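You operate a simulated robot arm through the tools that you are given. There is no shell and no other tool.

The job below is to be done with a simulated robot arm. You get a single attempt, and the scene is never put back.

JOB
Shut the open terminal cover, turn its knob to LOCK and seal it in the colour on the work slip.

Only the result counts: the job must be done as asked and must still hold three seconds after the hand-in. Knocking over, shifting, dropping, spilling or breaking anything else fails it. Lids that push on must go on centred and level and be pressed home; caps that screw on are set level and turned clockwise until they are tight.

ROBOT AND FRAMES
A 6-joint arm with a two-finger gripper, fixed in place. Base frame: the origin is at the foot of the arm, x ahead of it, y to its left, z up; the work surface is at about z = 0. Units: m, degrees, N and s.
With the tool pointing down near the work surface it reaches from about 0.24 to 0.62 m from the base axis. Its first joint turns from -66.0 to 66.0 degrees. Payload 1.37 kg.
The tool frame sits at the grasp point between the pads (the TCP): z along the fingers, y along the line on which they close. The tips reach 0.022 m beyond it. The gripper opens to 0.092 m. The gripper's body begins 0.065 m behind the TCP.
Orientation is that of the tool frame in the base frame, as [roll, pitch, yaw] about the fixed x, y, z axes, in that order (R = Rz(yaw) Ry(pitch) Rx(roll)). With the fingers straight down and closing along the base's y, the tool's x points along the base's -x, its y along +y and its z along -z.

CONTROLS
- The arm moves only by the tool step_arm. Its argument "moves" is a list of rows, each a list of 2 entries, a list of its own where there are three numbers: the shift along the tool's x, y, z in m, then the turn, a rotation vector about the tool's x, y, z in rad. In form: [[[dx, dy, dz], [ax, ay, az]], ...]. A call has 1 to 20 rows; each row is the pose to reach, as a shift and turn from the pose commanded when the call began, along the tool's axes at that moment. "hand" is the finger opening in m, from 0 to 0.092, set as the call begins (left out, the last holds). Each row takes 0.2 s and may step no farther than 0.05 m and 8.6 degrees from the row before; otherwise, or with a gripper value out of range, the whole call is refused. A pose out of reach is approached as far as the arm can. The call stops where the force on the tool passes 40 N (or 10 N more than at its start, if that is more) or the arm is blocked; 0.2 s more then pass. Each finger halts on what it meets, pressing with about 26 N; the grip force reading is that of the motor and also rises with nothing between the fingers. The clock runs only during rows and for 0.2 s after the last one: add rows that repeat a pose to give the fingers time. The reply holds the time, the measured pose of the TCP, the force on the tool along the base axes, the opening and the grip force, in the units named above and with some noise, with the torque about the TCP (base axes, N m) and any sound that the robot's microphone picked up.
- Cameras (640 x 400 px; columns grow to the right, rows downward): "scene" is fixed at [0.0212, -0.4201, 0.5921]; the picture's right is [0.89, -0.45, 0.00], its down [-0.22, -0.43, -0.88] and it looks along [0.40, 0.78, -0.48] (base axes); focal length 327 px, centre (320, 200). "wrist" rides on the gripper at [0.071, 0.019, -0.102] in the tool frame; the picture's right is [-0.26, 0.97, 0.00], its down [-0.75, -0.20, -0.63] and it looks along [-0.60, -0.16, 0.78] (tool axes); focal length 280 px, centre (320, 200). There is no depth. A picture from a camera that has moved, and an enlarged one, comes with that camera's place and axes in the base frame and with its lens.
- capture(camera): a new picture of that camera. It takes no simulated time.
- zoom(camera, box): a new picture of the part [left, top, right, bottom] of that camera's present view, enlarged. It takes no simulated time.
- job_done(): hands the job in; it is judged then, once.

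Nothing tells you positions but the pictures and the camera data. Unless the task says otherwise, let go and move clear before handing in.

The tools are called after "Call:" as name(argument=value, ...) on one line, values as JSON. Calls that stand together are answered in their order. step_arm: Moves the arm, as the interface text tells. Its arguments: {"type":"object","properties":{"moves":{"type":"array"},"hand":{"type":"number"}},"required":["moves"]} The other tools are called the same way: capture (camera) takes a picture; zoom (camera, box) takes an enlarged picture of a part of a camera's view; job_done () hands the job in.

At the start:

```text
clock: 0.0
eef_pos: [0.4681, 0.1123, 0.3741]
tcp_rot: [180.0, 0.0, -179.9]
ft_force: [-0.3, 0.2, -0.5]
wrist_torque: [-0.03, 0.01, 0.0]
width: 0.0919
finger_force: 0.1
```

scene: 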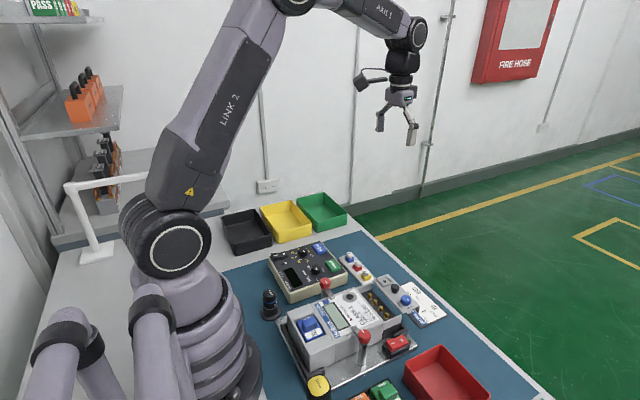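
wrist: 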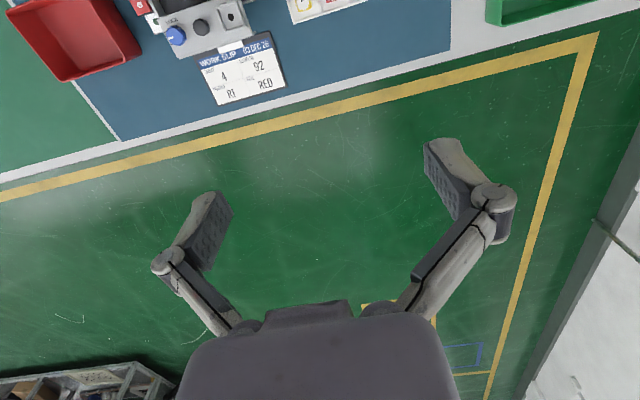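

I see a bench with a meter-like device, knobs, coloured objects and a work slip that seems to read RED. I'll zoom in on the parts of the scene before moving.

Call:
zoom(camera="scene", box=[220, 230, 460, 400])

Call:
zoom(camera="wrist", box=[120, 0, 360, 120])

Call:
zoom(camera="scene", box=[270, 270, 400, 370])

Call:
zoom(camera="scene", box=[340, 250, 460, 350])

```text
2.35 times, centred on (340, 315) of scene
camera zoom: at [0.0212, -0.4201, 0.5921], right [0.89, -0.45, 0.0], down [-0.22, -0.43, -0.88], along [0.4, 0.78, -0.48], focal length 769 px, centre (273, -71)
```

zoom: 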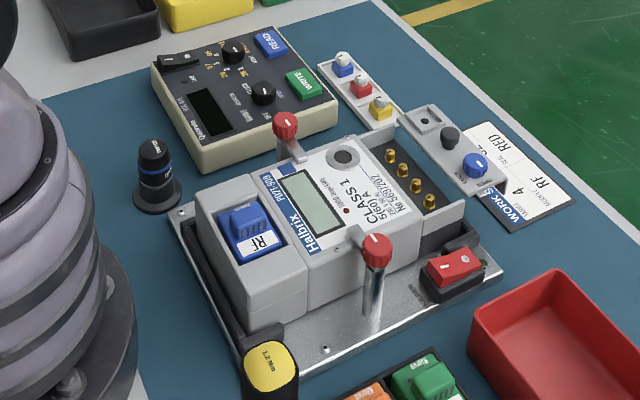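

```text
2.67 times, centred on (240, 60) of wrist
camera zoom: at [0.3968, 0.1321, 0.4768], right [0.26, 0.97, 0.0], down [0.75, -0.2, 0.63], along [0.6, -0.16, -0.78], focal length 748 px, centre (533, 573)
```

zoom: 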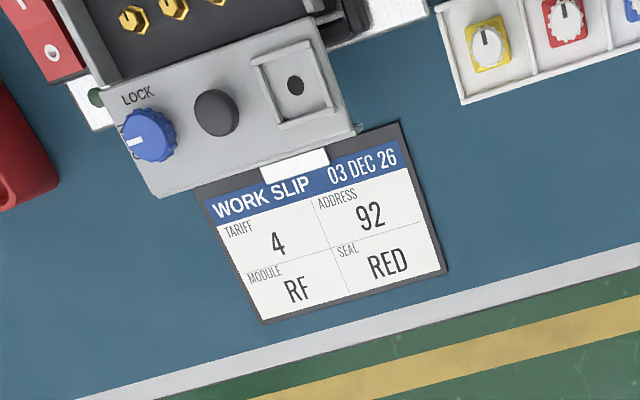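

```text
4.00 times, centred on (335, 320) of scene
camera zoom: at [0.0212, -0.4201, 0.5921], right [0.89, -0.45, 0.0], down [-0.22, -0.43, -0.88], along [0.4, 0.78, -0.48], focal length 1308 px, centre (260, -280)
```

zoom: 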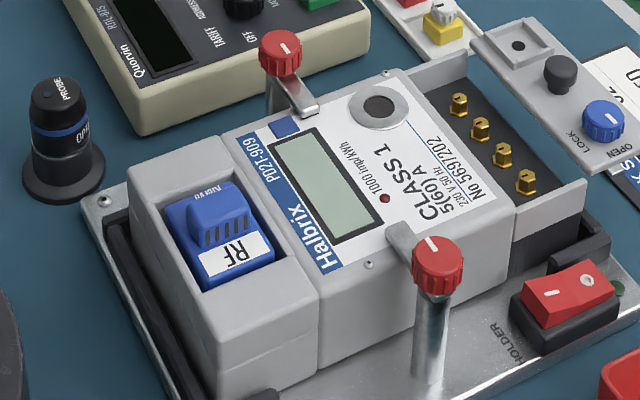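

```text
4.00 times, centred on (400, 300) of scene
camera zoom: at [0.0212, -0.4201, 0.5921], right [0.89, -0.45, 0.0], down [-0.22, -0.43, -0.88], along [0.4, 0.78, -0.48], focal length 1308 px, centre (0, -200)
```

zoom: 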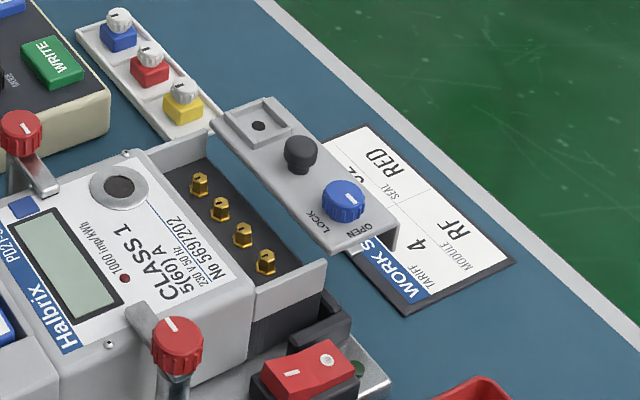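

The work slip asks for a RED seal. The open terminal cover, with its blue OPEN/LOCK knob and a seal recess, lies to the right of the meter. I'll pull the arm back so the wrist camera can look at it closely.

Call:
step_arm(moves=[[[0.035, -0.022, 0.004], [0, 0, 0]], [[0.07, -0.044, 0.008], [0, 0, 0]], [[0.105, -0.066, 0.012], [0, 0, 0]], [[0.14, -0.088, 0.016], [0, 0, 0]], [[0.17, -0.11, 0.02], [0, 0, 0]]], hand=0.092)

Call:
capture(camera="wrist")

Call:
zoom(camera="wrist", box=[160, 0, 480, 200])

```text
clock: 1.2
eef_pos: [0.2974, 0.002, 0.3528]
tcp_rot: [180.0, 0.1, -180.0]
ft_force: [-0.3, -0.1, 0.7]
wrist_torque: [0.0, 0.01, -0.03]
width: 0.0921
finger_force: 0.0
```

```text
taken
camera wrist: at [0.2267, 0.0217, 0.4549], right [0.26, 0.97, 0.0], down [0.75, -0.2, 0.63], along [0.6, -0.16, -0.78], focal length 280 px, centre (320, 200)
```

wrist: 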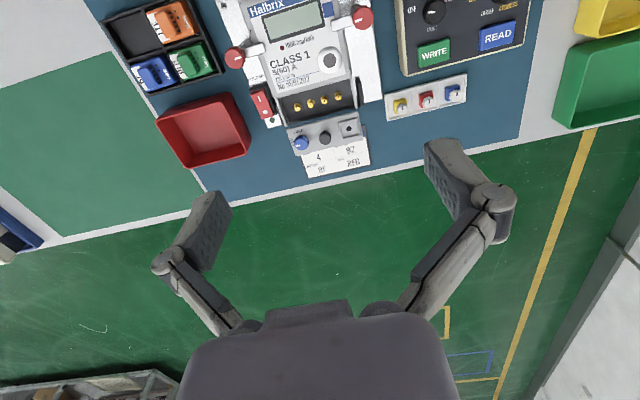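

```text
2.00 times, centred on (320, 100) of wrist
camera zoom: at [0.2267, 0.0217, 0.4549], right [0.26, 0.97, 0.0], down [0.75, -0.2, 0.63], along [0.6, -0.16, -0.78], focal length 561 px, centre (320, 400)
```

zoom: 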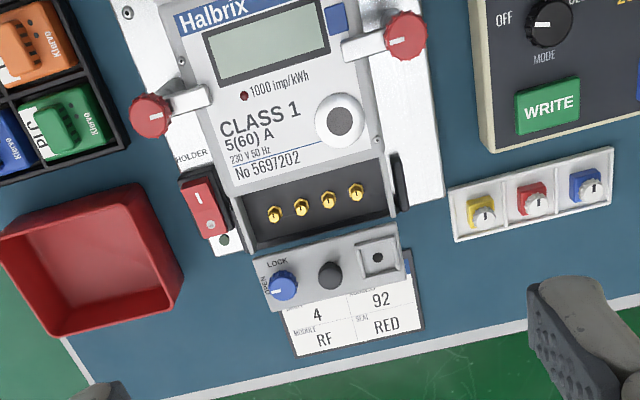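

The device is roughly square with the base axes. The cover sits at about x 0.38–0.43, y −0.07…0.035, z ≈ 0.07, and the seal tray is at about y 0.08–0.14. I'll go lower for a close look.

Call:
step_arm(moves=[[[0.0, -0.01, 0.045], [0, 0, 0]], [[0.0, -0.02, 0.09], [0, 0, 0]], [[0.0, -0.03, 0.13], [0, 0, 0]]])

Call:
capture(camera="wrist")

Call:
zoom(camera="wrist", box=[200, 80, 440, 230])

Call:
zoom(camera="wrist", box=[400, 0, 640, 150])

```text
clock: 2.0
eef_pos: [0.3009, -0.0279, 0.224]
tcp_rot: [179.9, 0.0, -179.9]
ft_force: [0.1, -0.5, 0.0]
wrist_torque: [-0.02, 0.01, -0.01]
width: 0.0921
finger_force: 0.1
```

```text
taken
camera wrist: at [0.2304, -0.0086, 0.3256], right [0.26, 0.97, 0.0], down [0.75, -0.2, 0.63], along [0.6, -0.16, -0.78], focal length 280 px, centre (320, 200)
```

wrist: 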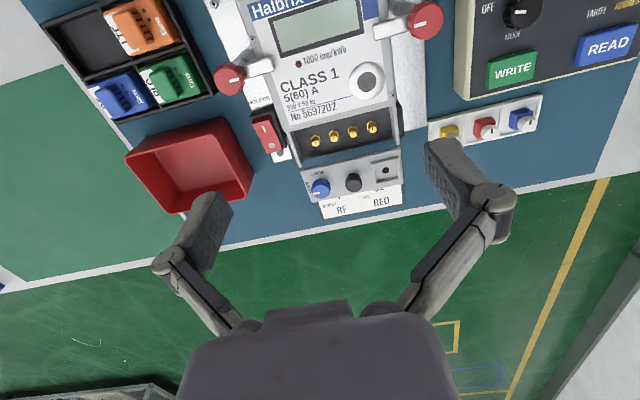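

```text
2.67 times, centred on (320, 155) of wrist
camera zoom: at [0.2304, -0.0086, 0.3256], right [0.26, 0.97, 0.0], down [0.75, -0.2, 0.63], along [0.6, -0.16, -0.78], focal length 748 px, centre (320, 320)
```

zoom: 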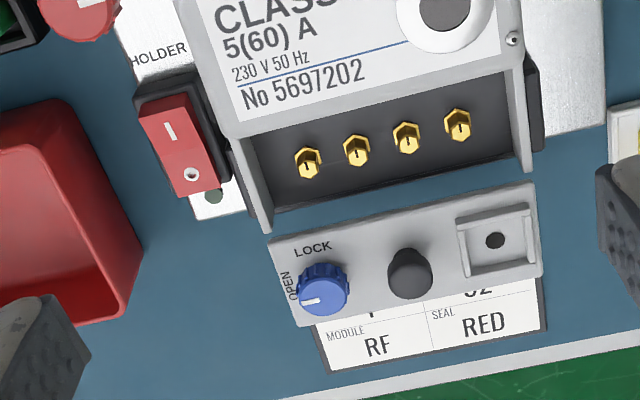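

```text
2.67 times, centred on (520, 75) of wrist
camera zoom: at [0.2304, -0.0086, 0.3256], right [0.26, 0.97, 0.0], down [0.75, -0.2, 0.63], along [0.6, -0.16, -0.78], focal length 748 px, centre (-213, 533)
```

zoom: 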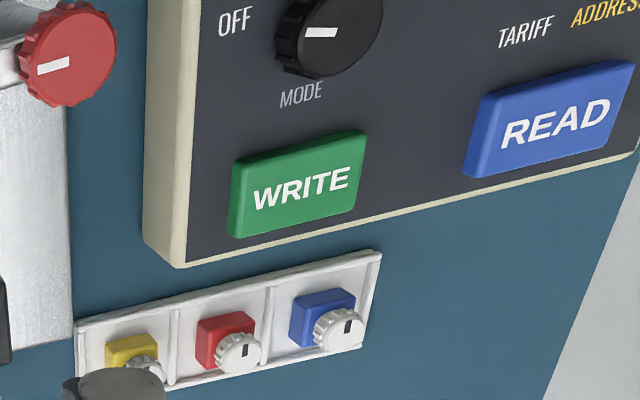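

The cover looks like a sliding plate with a black push-stem. I'll swing round to the −y side to see how it is guided.

Call:
step_arm(moves=[[[-0.01, -0.02, 0], [0, 0, -0.143]], [[-0.02, -0.04, 0], [0, 0, -0.286]], [[-0.03, -0.06, 0], [0, 0, -0.429]], [[-0.04, -0.08, 0], [0, 0, -0.572]], [[-0.05, -0.1, 0], [0, 0, -0.715]], [[-0.055, -0.12, 0], [0, 0, -0.858]], [[-0.06, -0.14, 0], [0, 0, -1.001]], [[-0.065, -0.16, 0], [0, 0, -1.144]], [[-0.07, -0.18, 0], [0, 0, -1.287]], [[-0.075, -0.2, 0], [0, 0, -1.43]], [[-0.08, -0.21, 0], [0, 0, -1.571]]])

Call:
capture(camera="wrist")

```text
clock: 4.4
eef_pos: [0.3781, -0.2377, 0.2247]
tcp_rot: [180.0, 0.0, -89.8]
ft_force: [0.6, -0.5, 0.9]
wrist_torque: [-0.01, 0.0, -0.04]
width: 0.0922
finger_force: 0.0
```

```text
taken
camera wrist: at [0.3583, -0.308, 0.3258], right [-0.97, 0.26, 0.0], down [0.2, 0.75, 0.63], along [0.16, 0.6, -0.78], focal length 280 px, centre (320, 200)
```

wrist: 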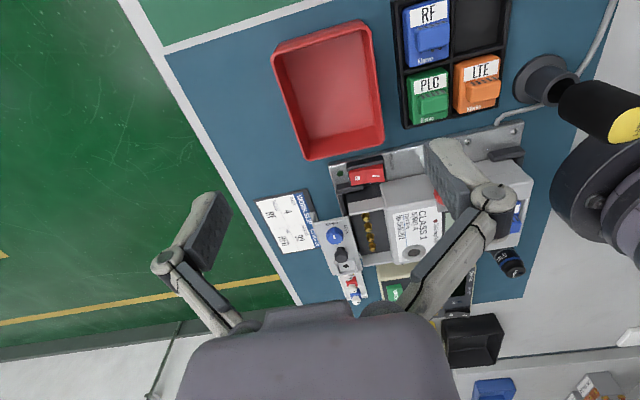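

I'll tilt the gripper so the camera looks more horizontally at the cover's side.

Call:
step_arm(moves=[[[0.005, 0, 0.015], [0, -0.14, 0]], [[0.01, 0, 0.03], [0, -0.28, 0]], [[0.015, 0, 0.045], [0, -0.42, 0]], [[0.02, 0, 0.06], [0, -0.56, 0]]])

Call:
capture(camera="wrist")

Call:
zoom(camera="wrist", box=[220, 120, 460, 270])

```text
clock: 5.4
eef_pos: [0.3785, -0.2574, 0.164]
tcp_rot: [-179.9, 32.2, -89.8]
ft_force: [0.4, 0.6, 0.6]
wrist_torque: [-0.01, -0.01, 0.04]
width: 0.092
finger_force: 0.0
```

```text
taken
camera wrist: at [0.3593, -0.3709, 0.2129], right [-0.97, 0.22, 0.14], down [0.2, 0.3, 0.93], along [0.16, 0.93, -0.34], focal length 280 px, centre (320, 200)
```

wrist: 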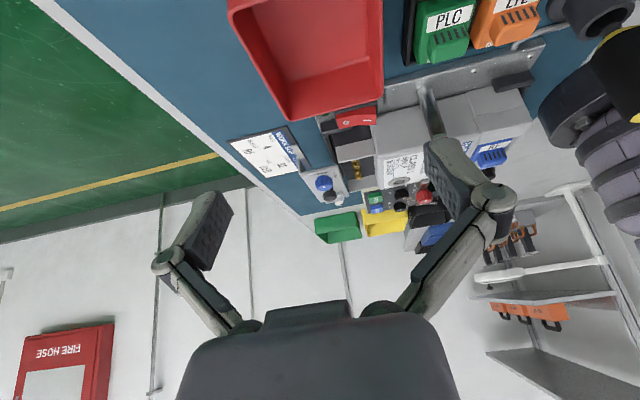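

```text
2.67 times, centred on (340, 195) of wrist
camera zoom: at [0.3593, -0.3709, 0.2129], right [-0.97, 0.22, 0.14], down [0.2, 0.3, 0.93], along [0.16, 0.93, -0.34], focal length 748 px, centre (267, 213)
```

zoom: 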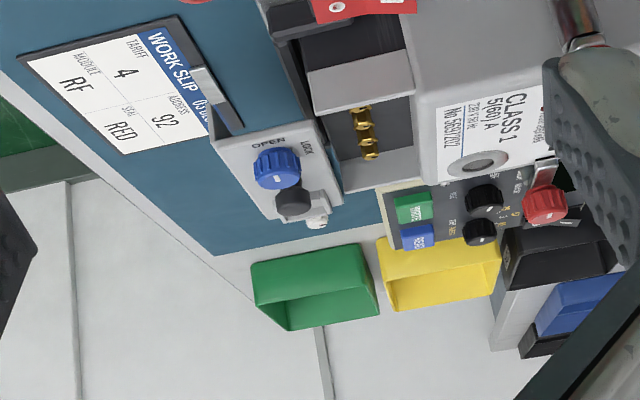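

The zooms render crisply, so I'll enlarge the cover region further from here, before moving nearer.

Call:
zoom(camera="wrist", box=[285, 155, 365, 205])

Call:
zoom(camera="wrist", box=[310, 90, 410, 155])

Call:
zoom(camera="scene", box=[375, 270, 435, 310])

Call:
zoom(camera="scene", box=[335, 245, 385, 290])

```text
8.00 times, centred on (325, 180) of wrist
camera zoom: at [0.3593, -0.3709, 0.2129], right [-0.97, 0.22, 0.14], down [0.2, 0.3, 0.93], along [0.16, 0.93, -0.34], focal length 2243 px, centre (280, 360)
```

zoom: 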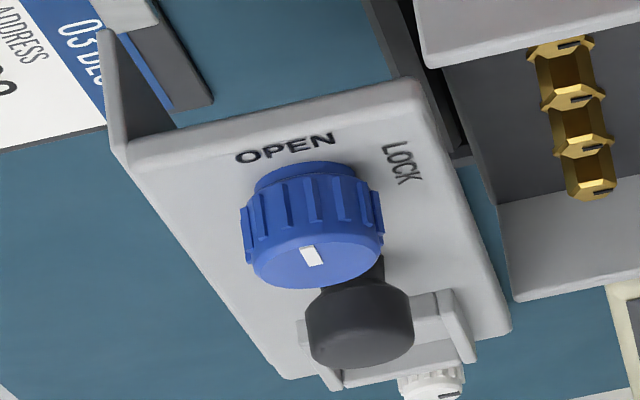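

```text
6.15 times, centred on (360, 122) of wrist
camera zoom: at [0.3593, -0.3709, 0.2129], right [-0.97, 0.22, 0.14], down [0.2, 0.3, 0.93], along [0.16, 0.93, -0.34], focal length 1726 px, centre (74, 677)
```

zoom: 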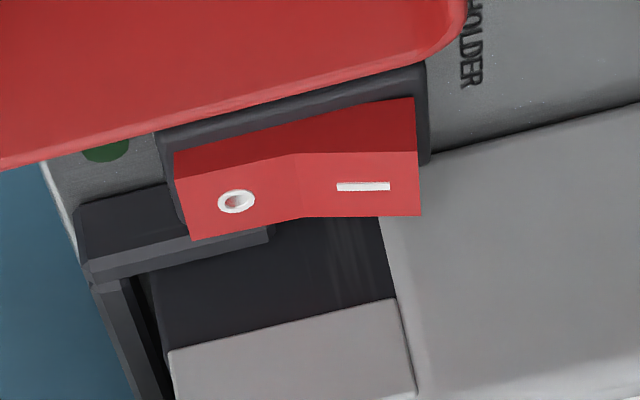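

```text
10.00 times, centred on (405, 290) of scene
camera zoom: at [0.0212, -0.42, 0.5921], right [0.89, -0.45, 0.0], down [-0.22, -0.43, -0.88], along [0.4, 0.78, -0.48], focal length 3270 px, centre (-530, -700)
```

zoom: 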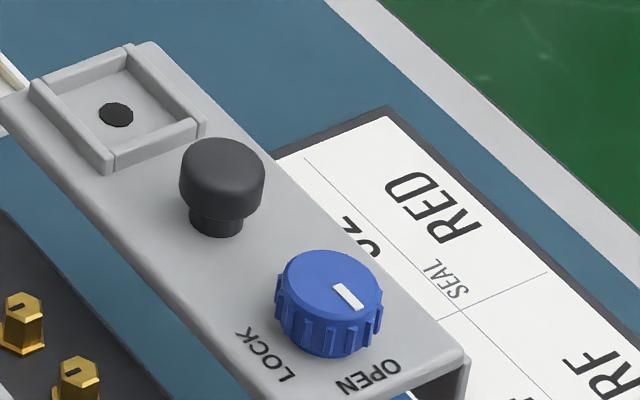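

```text
8.89 times, centred on (360, 268) of scene
camera zoom: at [0.0212, -0.42, 0.5921], right [0.89, -0.45, 0.0], down [-0.22, -0.43, -0.88], along [0.4, 0.78, -0.48], focal length 2906 px, centre (-36, -400)
```

zoom: 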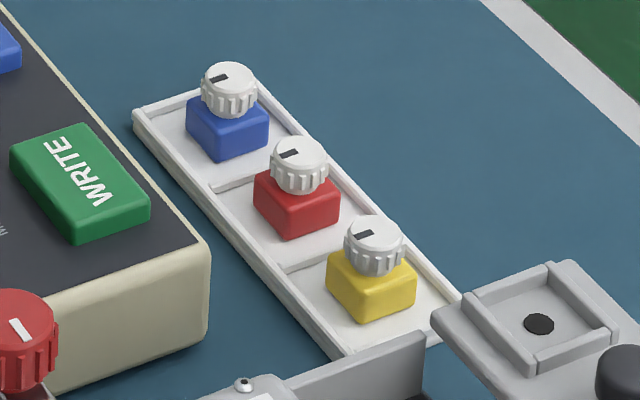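

The cover is a flat plate (top at z ≈ 0.066) with a down-turned flange at its +x edge (x ≈ 0.432), so it closes by sliding in −x over the terminals. I'll level the tool, close the fingers and go to the +x side of the flange.

Call:
step_arm(moves=[[[0, 0, 0], [0, 0.14, 0]], [[0, 0, 0], [0, 0.28, 0]], [[0, 0, 0], [0, 0.42, 0]], [[0, 0, 0], [0, 0.56, 0]]], hand=0.0)

```text
clock: 6.4
eef_pos: [0.3776, -0.2568, 0.1648]
tcp_rot: [-179.9, -0.2, -90.0]
ft_force: [0.6, 1.1, 0.5]
wrist_torque: [0.02, -0.02, -0.02]
width: 0.0
finger_force: 19.4
```

Tool is level and closed. Moving over to x ≈ 0.47, y ≈ −0.018, still high.

Call:
step_arm(moves=[[[-0.04, -0.0155, 0], [0, 0, 0]], [[-0.08, -0.031, 0], [0, 0, 0]], [[-0.12, -0.0465, 0], [0, 0, 0]], [[-0.16, -0.062, 0], [0, 0, 0]], [[-0.2, -0.0775, 0], [0, 0, 0]], [[-0.239, -0.092, 0], [0, 0, 0]]])

Call:
capture(camera="wrist")

Call:
capture(camera="scene")

```text
clock: 7.8
eef_pos: [0.4698, -0.019, 0.1661]
tcp_rot: [-180.0, 0.0, -90.0]
ft_force: [-0.8, -0.6, 0.4]
wrist_torque: [0.02, -0.02, 0.01]
width: 0.0
finger_force: 25.9
```

```text
taken
camera wrist: at [0.4509, -0.0891, 0.268], right [-0.97, 0.26, 0.0], down [0.2, 0.75, 0.63], along [0.16, 0.6, -0.78], focal length 280 px, centre (320, 200)
```

wrist: 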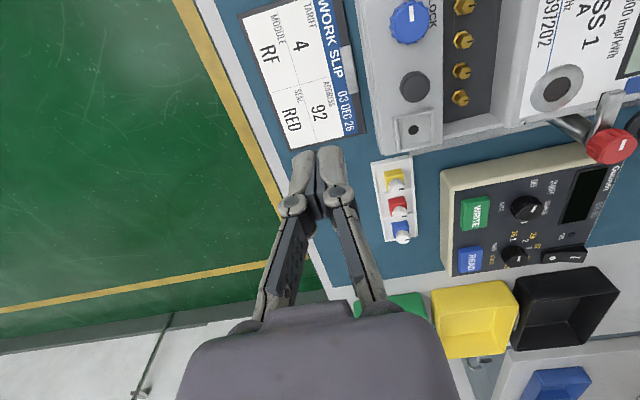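

```text
taken
```

scene: 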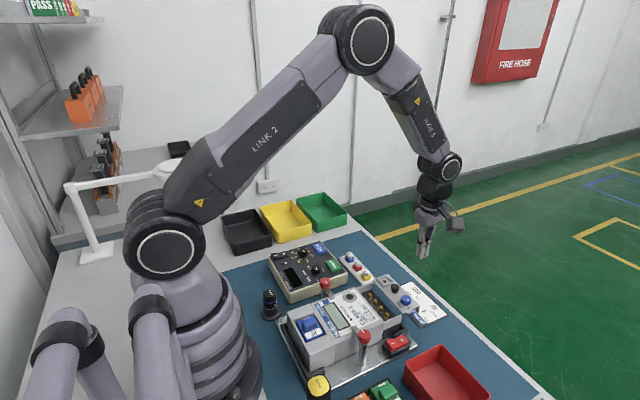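

This is a good overhead view of cover, seals and slip. I'll zoom in to measure the positions accurately.

Call:
zoom(camera="wrist", box=[340, 0, 580, 150])

Call:
zoom(camera="wrist", box=[345, 150, 445, 250])

```text
2.67 times, centred on (460, 75) of wrist
camera zoom: at [0.4509, -0.0891, 0.268], right [-0.97, 0.26, 0.0], down [0.2, 0.75, 0.63], along [0.16, 0.6, -0.78], focal length 748 px, centre (-53, 533)
```

zoom: 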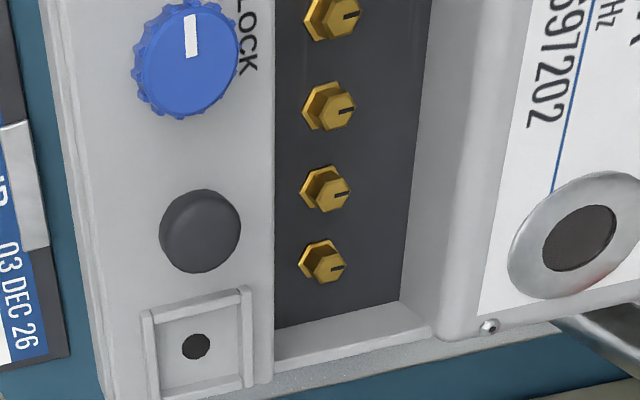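

```text
4.00 times, centred on (395, 200) of wrist
camera zoom: at [0.4509, -0.0891, 0.268], right [-0.97, 0.26, 0.0], down [0.2, 0.75, 0.63], along [0.16, 0.6, -0.78], focal length 1122 px, centre (20, 200)
```

zoom: 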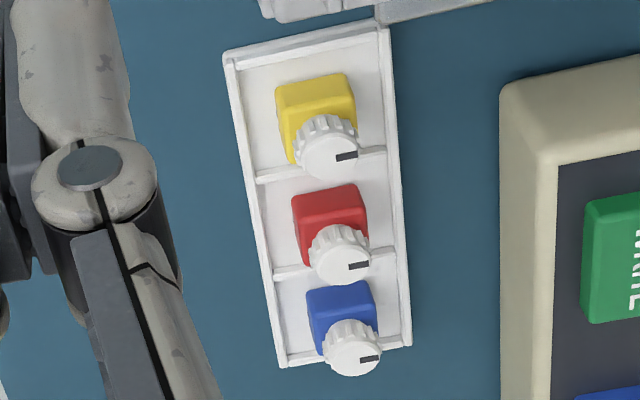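

Measured: knob ≈ (0.407, −0.056), stem ≈ (0.407, −0.022), seal socket ≈ (0.4055, 0.018), and the red seal ≈ (0.418, 0.14). I'll lower the closed fingers in front of the flange.

Call:
step_arm(moves=[[[0, 0, 0.03], [0, 0, 0]], [[0, 0, 0.06], [0, 0, 0]], [[0, 0, 0.088], [0, 0, 0]], [[0, 0.01, 0.088], [0, 0, 0]]])

Call:
capture(camera="wrist")

Call:
zoom(camera="scene", box=[340, 230, 480, 330])

```text
clock: 8.8
eef_pos: [0.4606, -0.0199, 0.0772]
tcp_rot: [-180.0, 0.0, -89.9]
ft_force: [0.4, -0.2, 0.0]
wrist_torque: [-0.01, -0.01, -0.04]
width: 0.0
finger_force: 26.2
```

```text
taken
camera wrist: at [0.4403, -0.0895, 0.1777], right [-0.97, 0.26, 0.0], down [0.2, 0.75, 0.63], along [0.16, 0.6, -0.78], focal length 280 px, centre (320, 200)
```

wrist: 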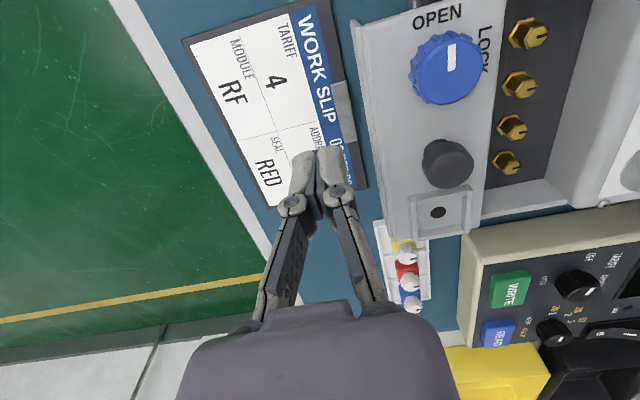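

```text
4.00 times, centred on (410, 280) of scene
camera zoom: at [0.0212, -0.4201, 0.5921], right [0.89, -0.45, 0.0], down [-0.22, -0.43, -0.88], along [0.4, 0.78, -0.48], focal length 1308 px, centre (-40, -120)
```

zoom: 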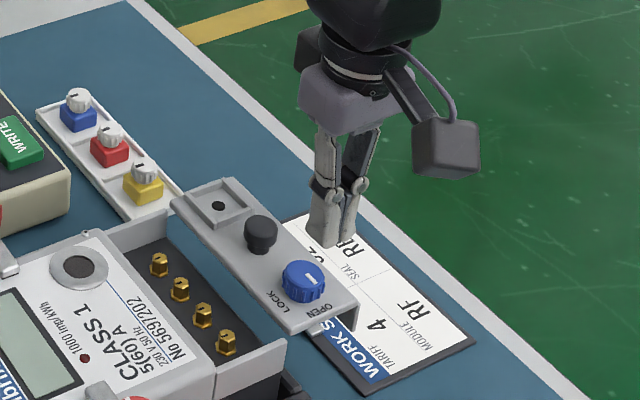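

The fingers are clear, about 15 mm in front of the flange and level with it. I'll push slowly toward −x.

Call:
step_arm(moves=[[[0, 0.005, 0], [0, 0, 0]], [[0, 0.009, 0], [0, 0, 0]], [[0, 0.012, 0], [0, 0, 0]], [[0, 0.015, 0], [0, 0, 0]], [[0, 0.018, 0], [0, 0, 0]], [[0, 0.021, 0], [0, 0, 0]], [[0, 0.024, 0], [0, 0, 0]]])

Call:
zoom(camera="scene", box=[340, 230, 480, 330])

```text
clock: 10.4
eef_pos: [0.4372, -0.0205, 0.0771]
tcp_rot: [-180.0, 0.0, -90.0]
ft_force: [0.3, 0.2, -0.4]
wrist_torque: [0.02, -0.01, 0.01]
width: 0.0
finger_force: 25.6
```

```text
4.00 times, centred on (410, 280) of scene
camera zoom: at [0.0212, -0.4201, 0.5921], right [0.89, -0.45, 0.0], down [-0.22, -0.43, -0.88], along [0.4, 0.78, -0.48], focal length 1308 px, centre (-40, -120)
```

zoom: 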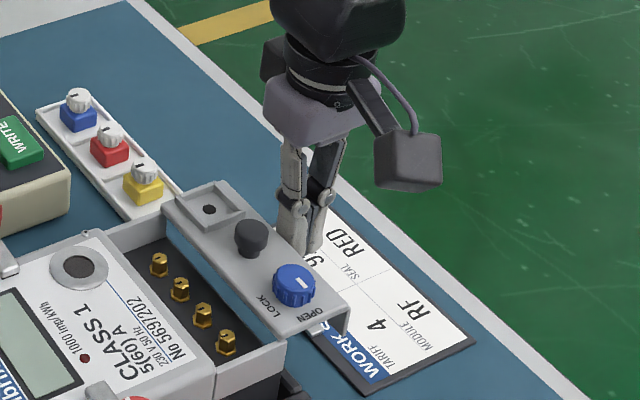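

The cover slides freely with almost no force. I'll keep pushing, feeling for the end stop.

Call:
step_arm(moves=[[[0, 0.004, 0], [0, 0, 0]], [[0, 0.008, 0], [0, 0, 0]], [[0, 0.012, 0], [0, 0, 0]], [[0, 0.016, 0], [0, 0, 0]], [[0, 0.02, 0], [0, 0, 0]], [[0, 0.024, 0], [0, 0, 0]], [[0, 0.028, 0], [0, 0, 0]], [[0, 0.031, 0], [0, 0, 0]], [[0, 0.033, 0], [0, 0, 0]], [[0, 0.035, 0], [0, 0, 0]]])

Call:
zoom(camera="scene", box=[320, 230, 460, 330])

Call:
capture(camera="wrist")

```text
clock: 12.6
eef_pos: [0.4016, -0.0191, 0.0763]
tcp_rot: [180.0, 0.0, -90.1]
ft_force: [-0.3, 0.3, -0.4]
wrist_torque: [0.02, 0.01, -0.02]
width: 0.0002
finger_force: 26.0
```

```text
4.00 times, centred on (390, 280) of scene
camera zoom: at [0.0212, -0.4201, 0.5921], right [0.89, -0.45, 0.0], down [-0.22, -0.43, -0.88], along [0.4, 0.78, -0.48], focal length 1308 px, centre (40, -120)
```

zoom: 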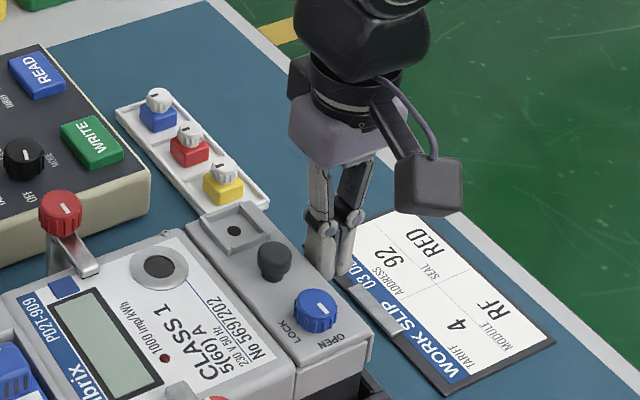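

```text
taken
camera wrist: at [0.3817, -0.0892, 0.1784], right [-0.97, 0.26, 0.0], down [0.2, 0.75, 0.63], along [0.16, 0.6, -0.78], focal length 280 px, centre (320, 200)
```

wrist: 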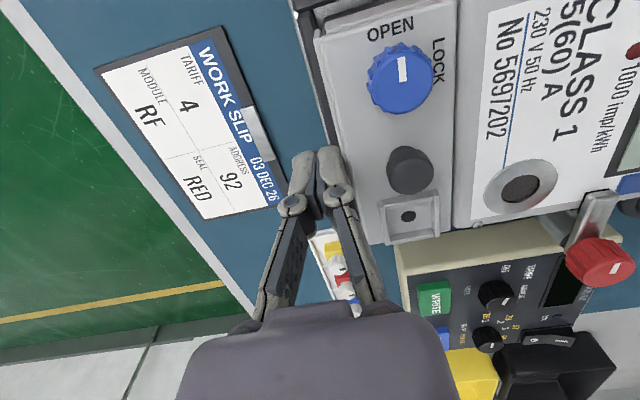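

The cover is nearly closed. I'll keep nudging until it meets the end stop.

Call:
step_arm(moves=[[[0, 0.001, 0], [0, 0, 0]], [[0, 0.002, 0], [0, 0, 0]], [[0, 0.003, 0], [0, 0, 0]], [[0, 0.004, 0], [0, 0, 0]], [[0, 0.005, 0], [0, 0, 0]], [[0, 0.006, 0], [0, 0, 0]], [[0, 0.007, 0], [0, 0, 0]], [[0, 0.008, 0], [0, 0, 0]]])

Call:
zoom(camera="scene", box=[320, 230, 460, 330])

Call:
capture(camera="wrist")

```text
clock: 14.4
eef_pos: [0.3942, -0.0185, 0.0768]
tcp_rot: [-179.7, 0.0, -90.0]
ft_force: [13.4, 2.9, -0.6]
wrist_torque: [0.04, -0.12, -0.16]
width: 0.0001
finger_force: 25.8
```

```text
4.00 times, centred on (390, 280) of scene
camera zoom: at [0.0212, -0.4201, 0.5921], right [0.89, -0.45, 0.0], down [-0.22, -0.43, -0.88], along [0.4, 0.78, -0.48], focal length 1308 px, centre (40, -120)
```

zoom: 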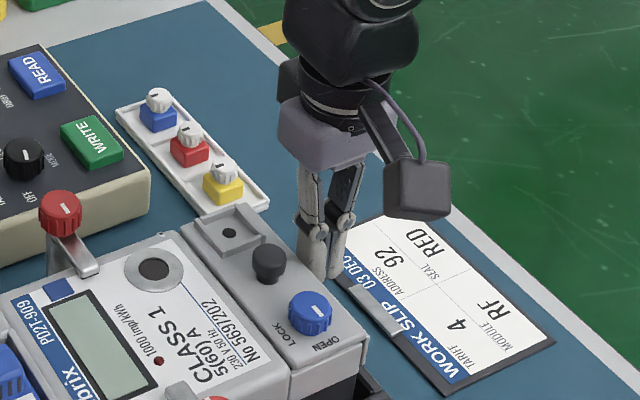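

```text
taken
camera wrist: at [0.3747, -0.0895, 0.179], right [-0.97, 0.26, -0.01], down [0.2, 0.75, 0.63], along [0.17, 0.6, -0.78], focal length 280 px, centre (320, 200)
```

wrist: 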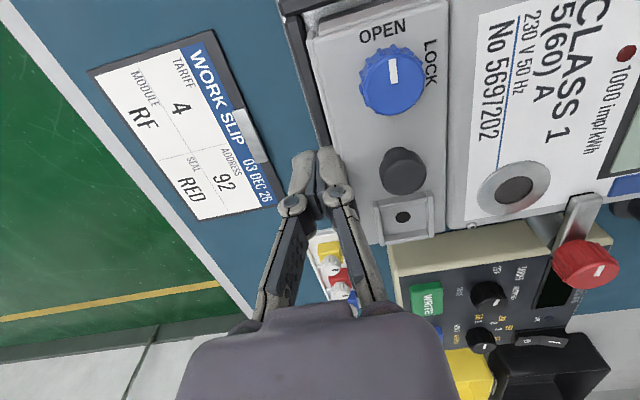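

Force has risen to 13 N, so the stop seems reached. I'll press a touch more to confirm, then check the gap.

Call:
step_arm(moves=[[[0, 0.001, 0], [0, 0, 0]], [[0, 0.002, 0], [0, 0, 0]], [[0, 0.003, 0], [0, 0, 0]], [[0, 0.003, 0], [0, 0, 0]]])

Call:
zoom(camera="wrist", box=[370, 0, 530, 250])

Call:
zoom(camera="scene", box=[350, 270, 420, 320])

```text
clock: 15.4
eef_pos: [0.394, -0.0196, 0.0777]
tcp_rot: [-179.3, 0.0, -90.0]
ft_force: [25.8, 0.6, 2.3]
wrist_torque: [0.02, -0.1, -0.14]
width: 0.0002
finger_force: 26.1
```

```text
1.60 times, centred on (450, 125) of wrist
camera zoom: at [0.3736, -0.0896, 0.1787], right [-0.97, 0.26, -0.01], down [0.2, 0.75, 0.63], along [0.17, 0.6, -0.78], focal length 449 px, centre (112, 320)
```

zoom: 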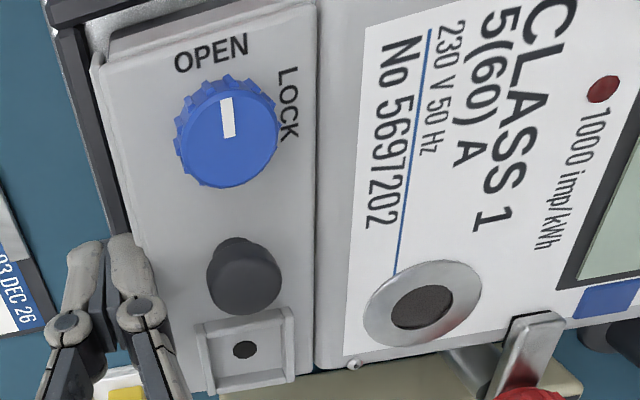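

```text
8.00 times, centred on (385, 295) of scene
camera zoom: at [0.0212, -0.4201, 0.5921], right [0.89, -0.45, 0.0], down [-0.22, -0.43, -0.88], along [0.4, 0.78, -0.48], focal length 2616 px, centre (-200, -560)
```

zoom: 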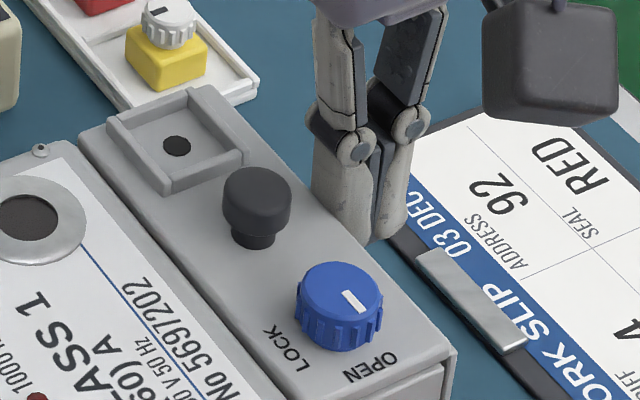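

The stop is firm and the cover sits flush against the meter. Now I back off, rise, open the fingers and move over the blue knob.

Call:
step_arm(moves=[[[0, -0.01, 0], [0, 0, 0]], [[0, -0.03, 0], [0, 0, 0]], [[0, -0.03, -0.04], [0, 0, 0]], [[0, -0.03, -0.08], [0, 0, 0]], [[0.02, -0.01, -0.08], [0, 0, 0]], [[0.035, 0.025, -0.08], [0, 0, 0]]], hand=0.0)

Call:
capture(camera="wrist")

Call:
zoom(camera="scene", box=[330, 240, 430, 320])

```text
clock: 16.8
eef_pos: [0.3643, -0.0534, 0.1566]
tcp_rot: [-179.9, 0.0, -89.9]
ft_force: [0.0, 0.5, 0.2]
wrist_torque: [-0.03, 0.0, 0.02]
width: 0.0
finger_force: 25.9
```

```text
taken
camera wrist: at [0.3447, -0.124, 0.2589], right [-0.97, 0.26, 0.0], down [0.2, 0.75, 0.63], along [0.16, 0.6, -0.78], focal length 280 px, centre (320, 200)
```

wrist: 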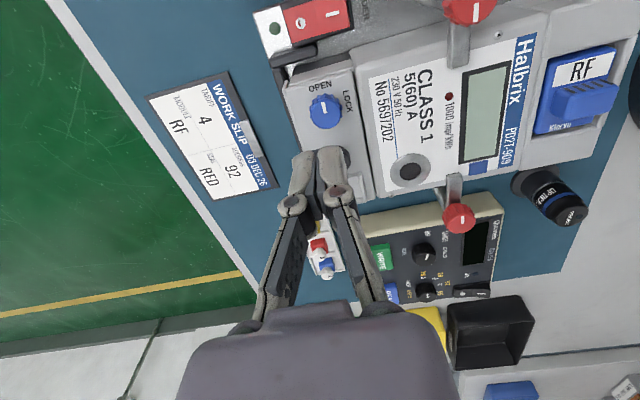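

```text
5.00 times, centred on (380, 280) of scene
camera zoom: at [0.0212, -0.42, 0.5921], right [0.89, -0.45, 0.0], down [-0.22, -0.43, -0.88], along [0.4, 0.78, -0.48], focal length 1635 px, centre (20, -200)
```

zoom: 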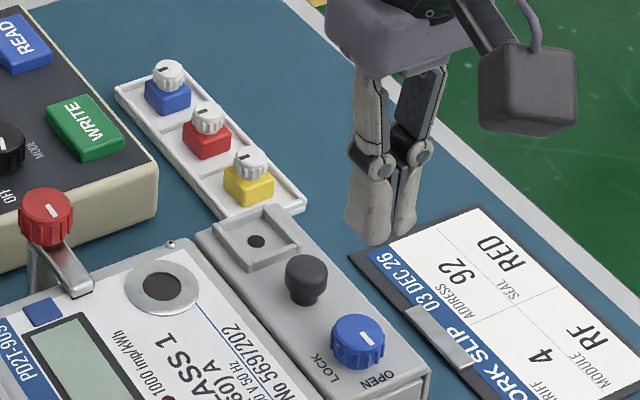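

The knob is in view. I'll zoom to measure its new position.

Call:
zoom(camera="wrist", box=[270, 70, 390, 145])

```text
5.33 times, centred on (330, 108) of wrist
camera zoom: at [0.3447, -0.124, 0.2589], right [-0.97, 0.26, 0.0], down [0.2, 0.75, 0.63], along [0.16, 0.6, -0.78], focal length 1495 px, centre (267, 693)
```

zoom: 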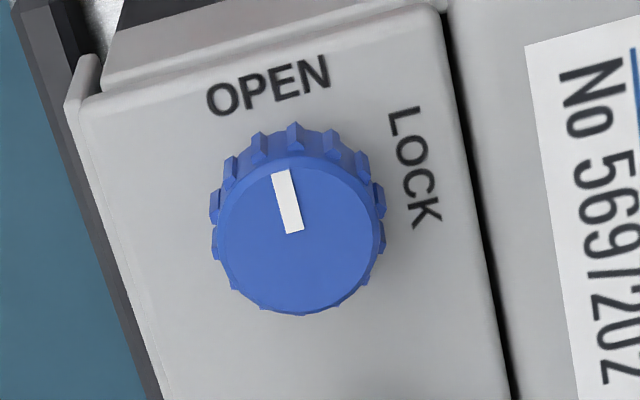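

Knob centre ≈ (0.359, −0.056), top z ≈ 0.081, with LOCK exactly toward −x (a 90° clockwise turn from above). I'll open the fingers to 45 mm and come down partway to check the alignment.

Call:
step_arm(moves=[[[0.002, 0.0055, 0], [0, 0, 0]], [[0.002, 0.0055, 0.0], [0, 0, 0]], [[0.002, 0.0055, 0.02], [0, 0, 0]], [[0.002, 0.0055, 0.04], [0, 0, 0]]], hand=0.045)

Call:
capture(camera="wrist")

Call:
zoom(camera="scene", box=[330, 240, 430, 320])

```text
clock: 17.8
eef_pos: [0.3588, -0.0557, 0.1175]
tcp_rot: [-179.9, 0.0, -89.9]
ft_force: [-0.5, -0.4, -0.4]
wrist_torque: [-0.03, -0.02, 0.01]
width: 0.045
finger_force: 0.0
```

```text
taken
camera wrist: at [0.3387, -0.1253, 0.219], right [-0.97, 0.26, 0.0], down [0.2, 0.75, 0.63], along [0.16, 0.6, -0.78], focal length 280 px, centre (320, 200)
```

wrist: 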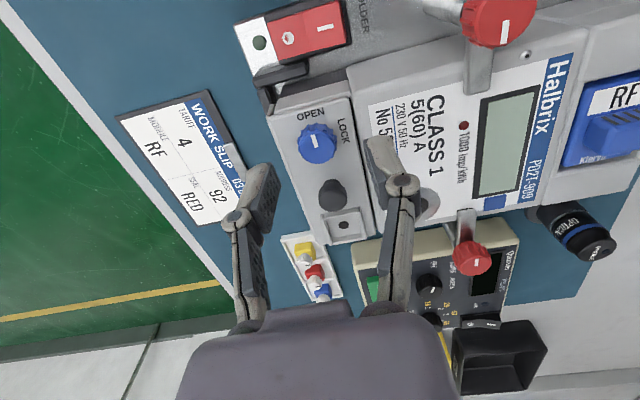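

```text
5.00 times, centred on (380, 280) of scene
camera zoom: at [0.0212, -0.4201, 0.5921], right [0.89, -0.45, 0.0], down [-0.22, -0.43, -0.88], along [0.4, 0.78, -0.48], focal length 1635 px, centre (20, -200)
```

zoom: 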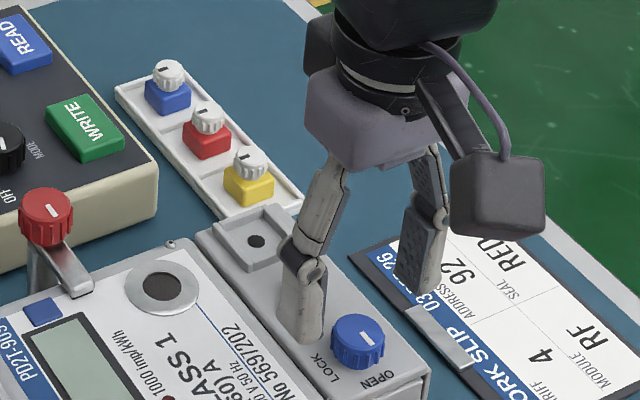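

The fingers straddle the knob well, over the meter edge on one side and the slip side on the other. Lowering to grip height and closing.

Call:
step_arm(moves=[[[0, 0, 0.012], [0, 0, 0]], [[0, 0, 0.02], [0, 0, 0]], [[0, 0, 0.024], [0, 0, 0]], [[0, 0, 0.024], [0, 0, 0]]], hand=0.045)

Call:
zoom(camera="wrist", box=[200, 100, 440, 250])

Call:
zoom(camera="scene", box=[350, 260, 430, 320])

```text
clock: 18.8
eef_pos: [0.3591, -0.0561, 0.0929]
tcp_rot: [180.0, -0.1, -90.1]
ft_force: [-0.2, 0.0, 0.0]
wrist_torque: [0.01, 0.01, 0.0]
width: 0.045
finger_force: 0.1
```

```text
2.67 times, centred on (320, 175) of wrist
camera zoom: at [0.3397, -0.1258, 0.1948], right [-0.97, 0.26, 0.0], down [0.2, 0.75, 0.63], along [0.16, 0.6, -0.78], focal length 748 px, centre (320, 267)
```

zoom: 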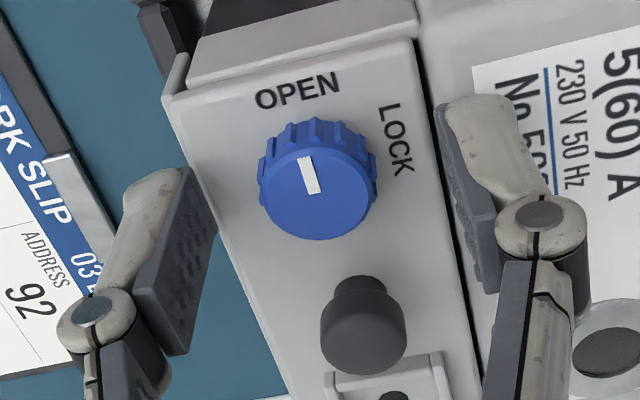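

```text
6.67 times, centred on (390, 290) of scene
camera zoom: at [0.0212, -0.4201, 0.5921], right [0.89, -0.45, 0.0], down [-0.22, -0.43, -0.88], along [0.4, 0.78, -0.48], focal length 2180 px, centre (-147, -400)
```

zoom: 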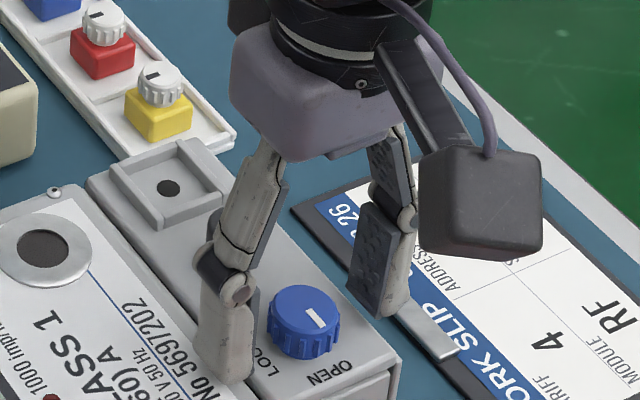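

The knob is centred between the pads. Closing on it now.

Call:
step_arm(moves=[[[0, 0, 0], [0, 0, 0]], [[0, 0, 0], [0, 0, 0]], [[0, 0, 0], [0, 0, 0]], [[0, 0, 0], [0, 0, 0]], [[0, 0, 0], [0, 0, 0]]], hand=0.0)

Call:
zoom(camera="wrist", box=[200, 100, 440, 250])

```text
clock: 20.0
eef_pos: [0.3593, -0.0567, 0.0936]
tcp_rot: [-179.8, 0.0, -90.0]
ft_force: [4.7, -1.2, 1.2]
wrist_torque: [-0.03, -0.09, 0.0]
width: 0.0193
finger_force: 25.6
```

```text
2.67 times, centred on (320, 175) of wrist
camera zoom: at [0.3399, -0.1258, 0.195], right [-0.97, 0.26, 0.0], down [0.2, 0.75, 0.63], along [0.16, 0.6, -0.78], focal length 748 px, centre (320, 267)
```

zoom: 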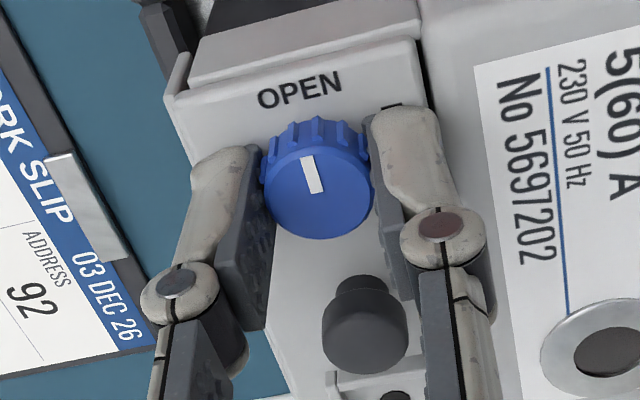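

The knob is gripped. I'll turn clockwise (positive about the downward tool axis), first by about 25° to check the reaction.

Call:
step_arm(moves=[[[0, 0, 0], [0, 0, 0.1]], [[0, 0, 0], [0, 0, 0.2]], [[0, 0, 0], [0, 0, 0.3]], [[0, 0, 0], [0, 0, 0.4]]], hand=0.0)

Call:
zoom(camera="wrist", box=[200, 100, 440, 250])

Call:
zoom(camera="scene", box=[350, 260, 430, 320])

```text
clock: 21.0
eef_pos: [0.3603, -0.0565, 0.0919]
tcp_rot: [180.0, 0.0, -112.9]
ft_force: [3.2, -4.3, 4.7]
wrist_torque: [-0.08, -0.09, 0.02]
width: 0.0192
finger_force: 26.2
```

```text
2.67 times, centred on (320, 175) of wrist
camera zoom: at [0.3141, -0.1124, 0.1949], right [-0.79, 0.62, 0.0], down [0.48, 0.61, 0.63], along [0.39, 0.49, -0.78], focal length 748 px, centre (320, 267)
```

zoom: 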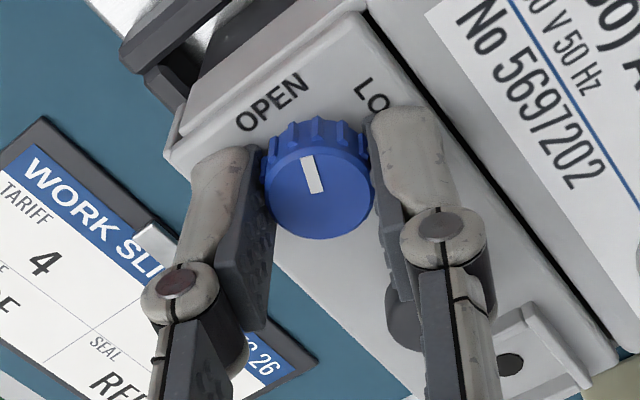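

```text
6.67 times, centred on (390, 290) of scene
camera zoom: at [0.0212, -0.4201, 0.5921], right [0.89, -0.45, 0.0], down [-0.22, -0.43, -0.88], along [0.4, 0.78, -0.48], focal length 2180 px, centre (-147, -400)
```

zoom: 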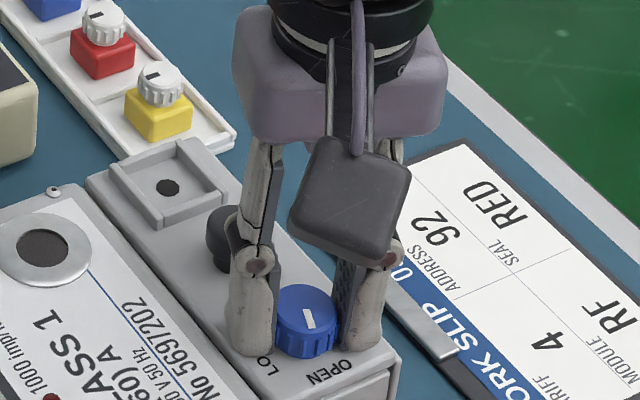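

The knob follows the fingers with no slip. Continuing the rest of the 90°.

Call:
step_arm(moves=[[[0, 0, 0], [0, 0, 0.12]], [[0, 0, 0], [0, 0, 0.24]], [[0, 0, 0], [0, 0, 0.36]], [[0, 0, 0], [0, 0, 0.48]], [[0, 0, 0], [0, 0, 0.6]], [[0, 0, 0], [0, 0, 0.72]], [[0, 0, 0], [0, 0, 0.84]]], hand=0.0)

Call:
zoom(camera="wrist", box=[200, 100, 440, 250])

Call:
zoom(camera="scene", box=[350, 260, 430, 320])

```text
clock: 22.6
eef_pos: [0.3597, -0.056, 0.0927]
tcp_rot: [-180.0, -0.1, -161.1]
ft_force: [1.4, 6.7, 9.6]
wrist_torque: [0.22, -0.23, -0.04]
width: 0.0191
finger_force: 25.9
```

```text
2.67 times, centred on (320, 175) of wrist
camera zoom: at [0.2863, -0.0597, 0.1948], right [-0.06, 1.0, 0.0], down [0.78, 0.05, 0.63], along [0.62, 0.04, -0.78], focal length 748 px, centre (320, 267)
```

zoom: 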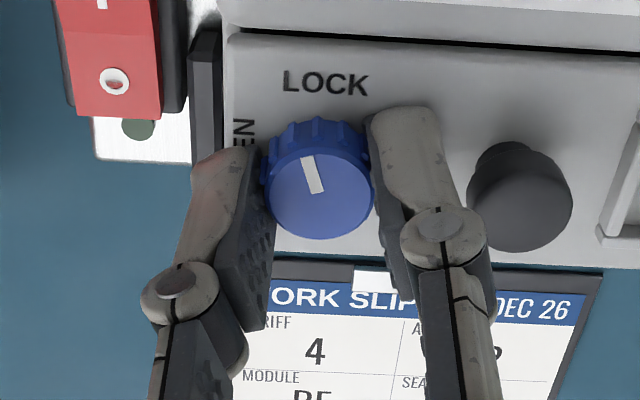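

```text
6.67 times, centred on (390, 290) of scene
camera zoom: at [0.0212, -0.4201, 0.5921], right [0.89, -0.45, 0.0], down [-0.22, -0.43, -0.88], along [0.4, 0.78, -0.48], focal length 2180 px, centre (-147, -400)
```

zoom: 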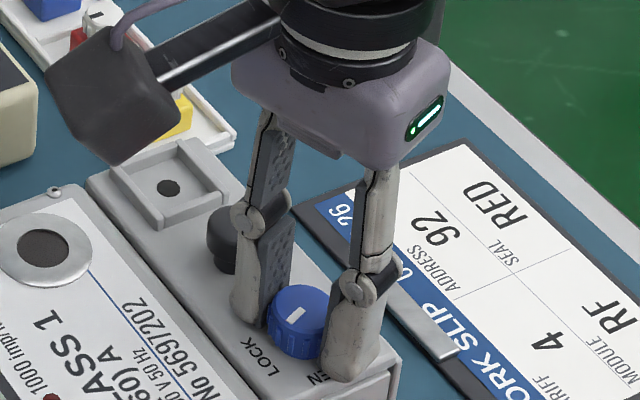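

About 71° turned so far. Finishing the last ~19°.

Call:
step_arm(moves=[[[0, 0, 0], [0, 0, 0.1]], [[0, 0, 0], [0, 0, 0.2]], [[0, 0, 0], [0, 0, 0.28]], [[0, 0, 0], [0, 0, 0.33]], [[0, 0, 0], [0, 0, 0.33]]], hand=0.0)

Call:
zoom(camera="wrist", box=[200, 100, 440, 250])

Call:
zoom(camera="scene", box=[350, 260, 430, 320])

```text
clock: 23.8
eef_pos: [0.3594, -0.0564, 0.0927]
tcp_rot: [-180.0, 0.1, 180.0]
ft_force: [5.2, -0.9, 0.4]
wrist_torque: [-0.03, -0.17, 0.09]
width: 0.0191
finger_force: 25.6
```

```text
2.67 times, centred on (320, 175) of wrist
camera zoom: at [0.2885, -0.0358, 0.1947], right [0.26, 0.97, 0.0], down [0.75, -0.2, 0.63], along [0.6, -0.16, -0.78], focal length 748 px, centre (320, 267)
```

zoom: 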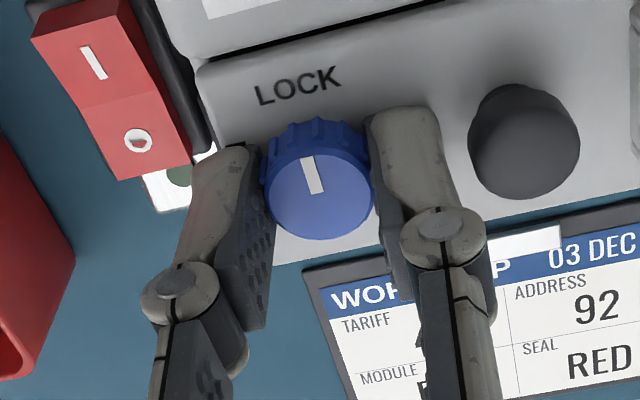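

```text
6.67 times, centred on (390, 290) of scene
camera zoom: at [0.0212, -0.4201, 0.5921], right [0.89, -0.45, 0.0], down [-0.22, -0.43, -0.88], along [0.4, 0.78, -0.48], focal length 2180 px, centre (-147, -400)
```

zoom: 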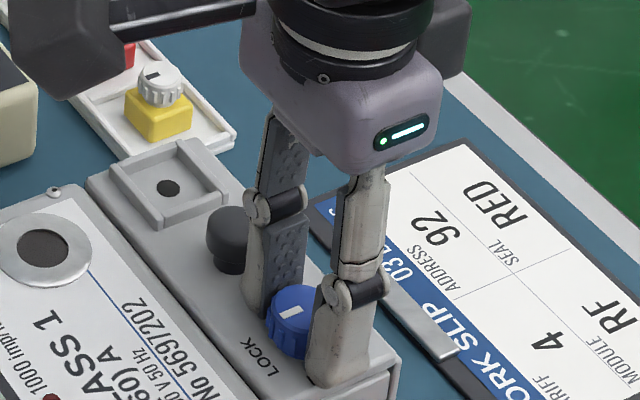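

The pointer sits at LOCK after 90°. I'll nudge 3° more to feel whether there's a stop there.

Call:
step_arm(moves=[[[0, 0, 0], [0, 0, 0.03]], [[0, 0, 0], [0, 0, 0.06]], [[0, 0, 0], [0, 0, 0.06]]], hand=0.0)

Call:
zoom(camera="wrist", box=[200, 100, 440, 250])

```text
clock: 24.6
eef_pos: [0.3591, -0.0556, 0.0939]
tcp_rot: [-180.0, 0.0, 176.6]
ft_force: [5.7, 2.2, 0.2]
wrist_torque: [0.06, -0.13, 0.1]
width: 0.0192
finger_force: 26.0
```

```text
2.67 times, centred on (320, 175) of wrist
camera zoom: at [0.2892, -0.0317, 0.1947], right [0.32, 0.95, 0.0], down [0.74, -0.25, 0.63], along [0.59, -0.2, -0.78], focal length 748 px, centre (320, 267)
```

zoom: 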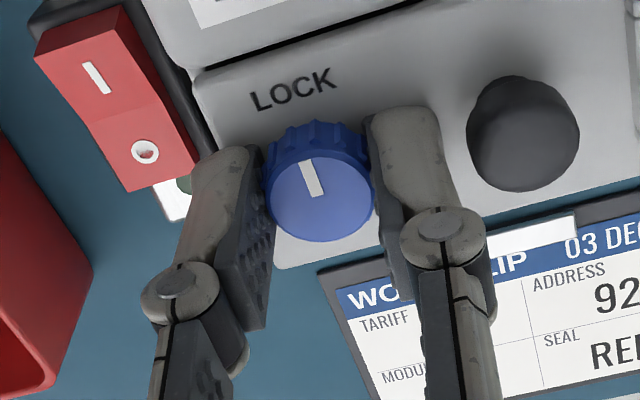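

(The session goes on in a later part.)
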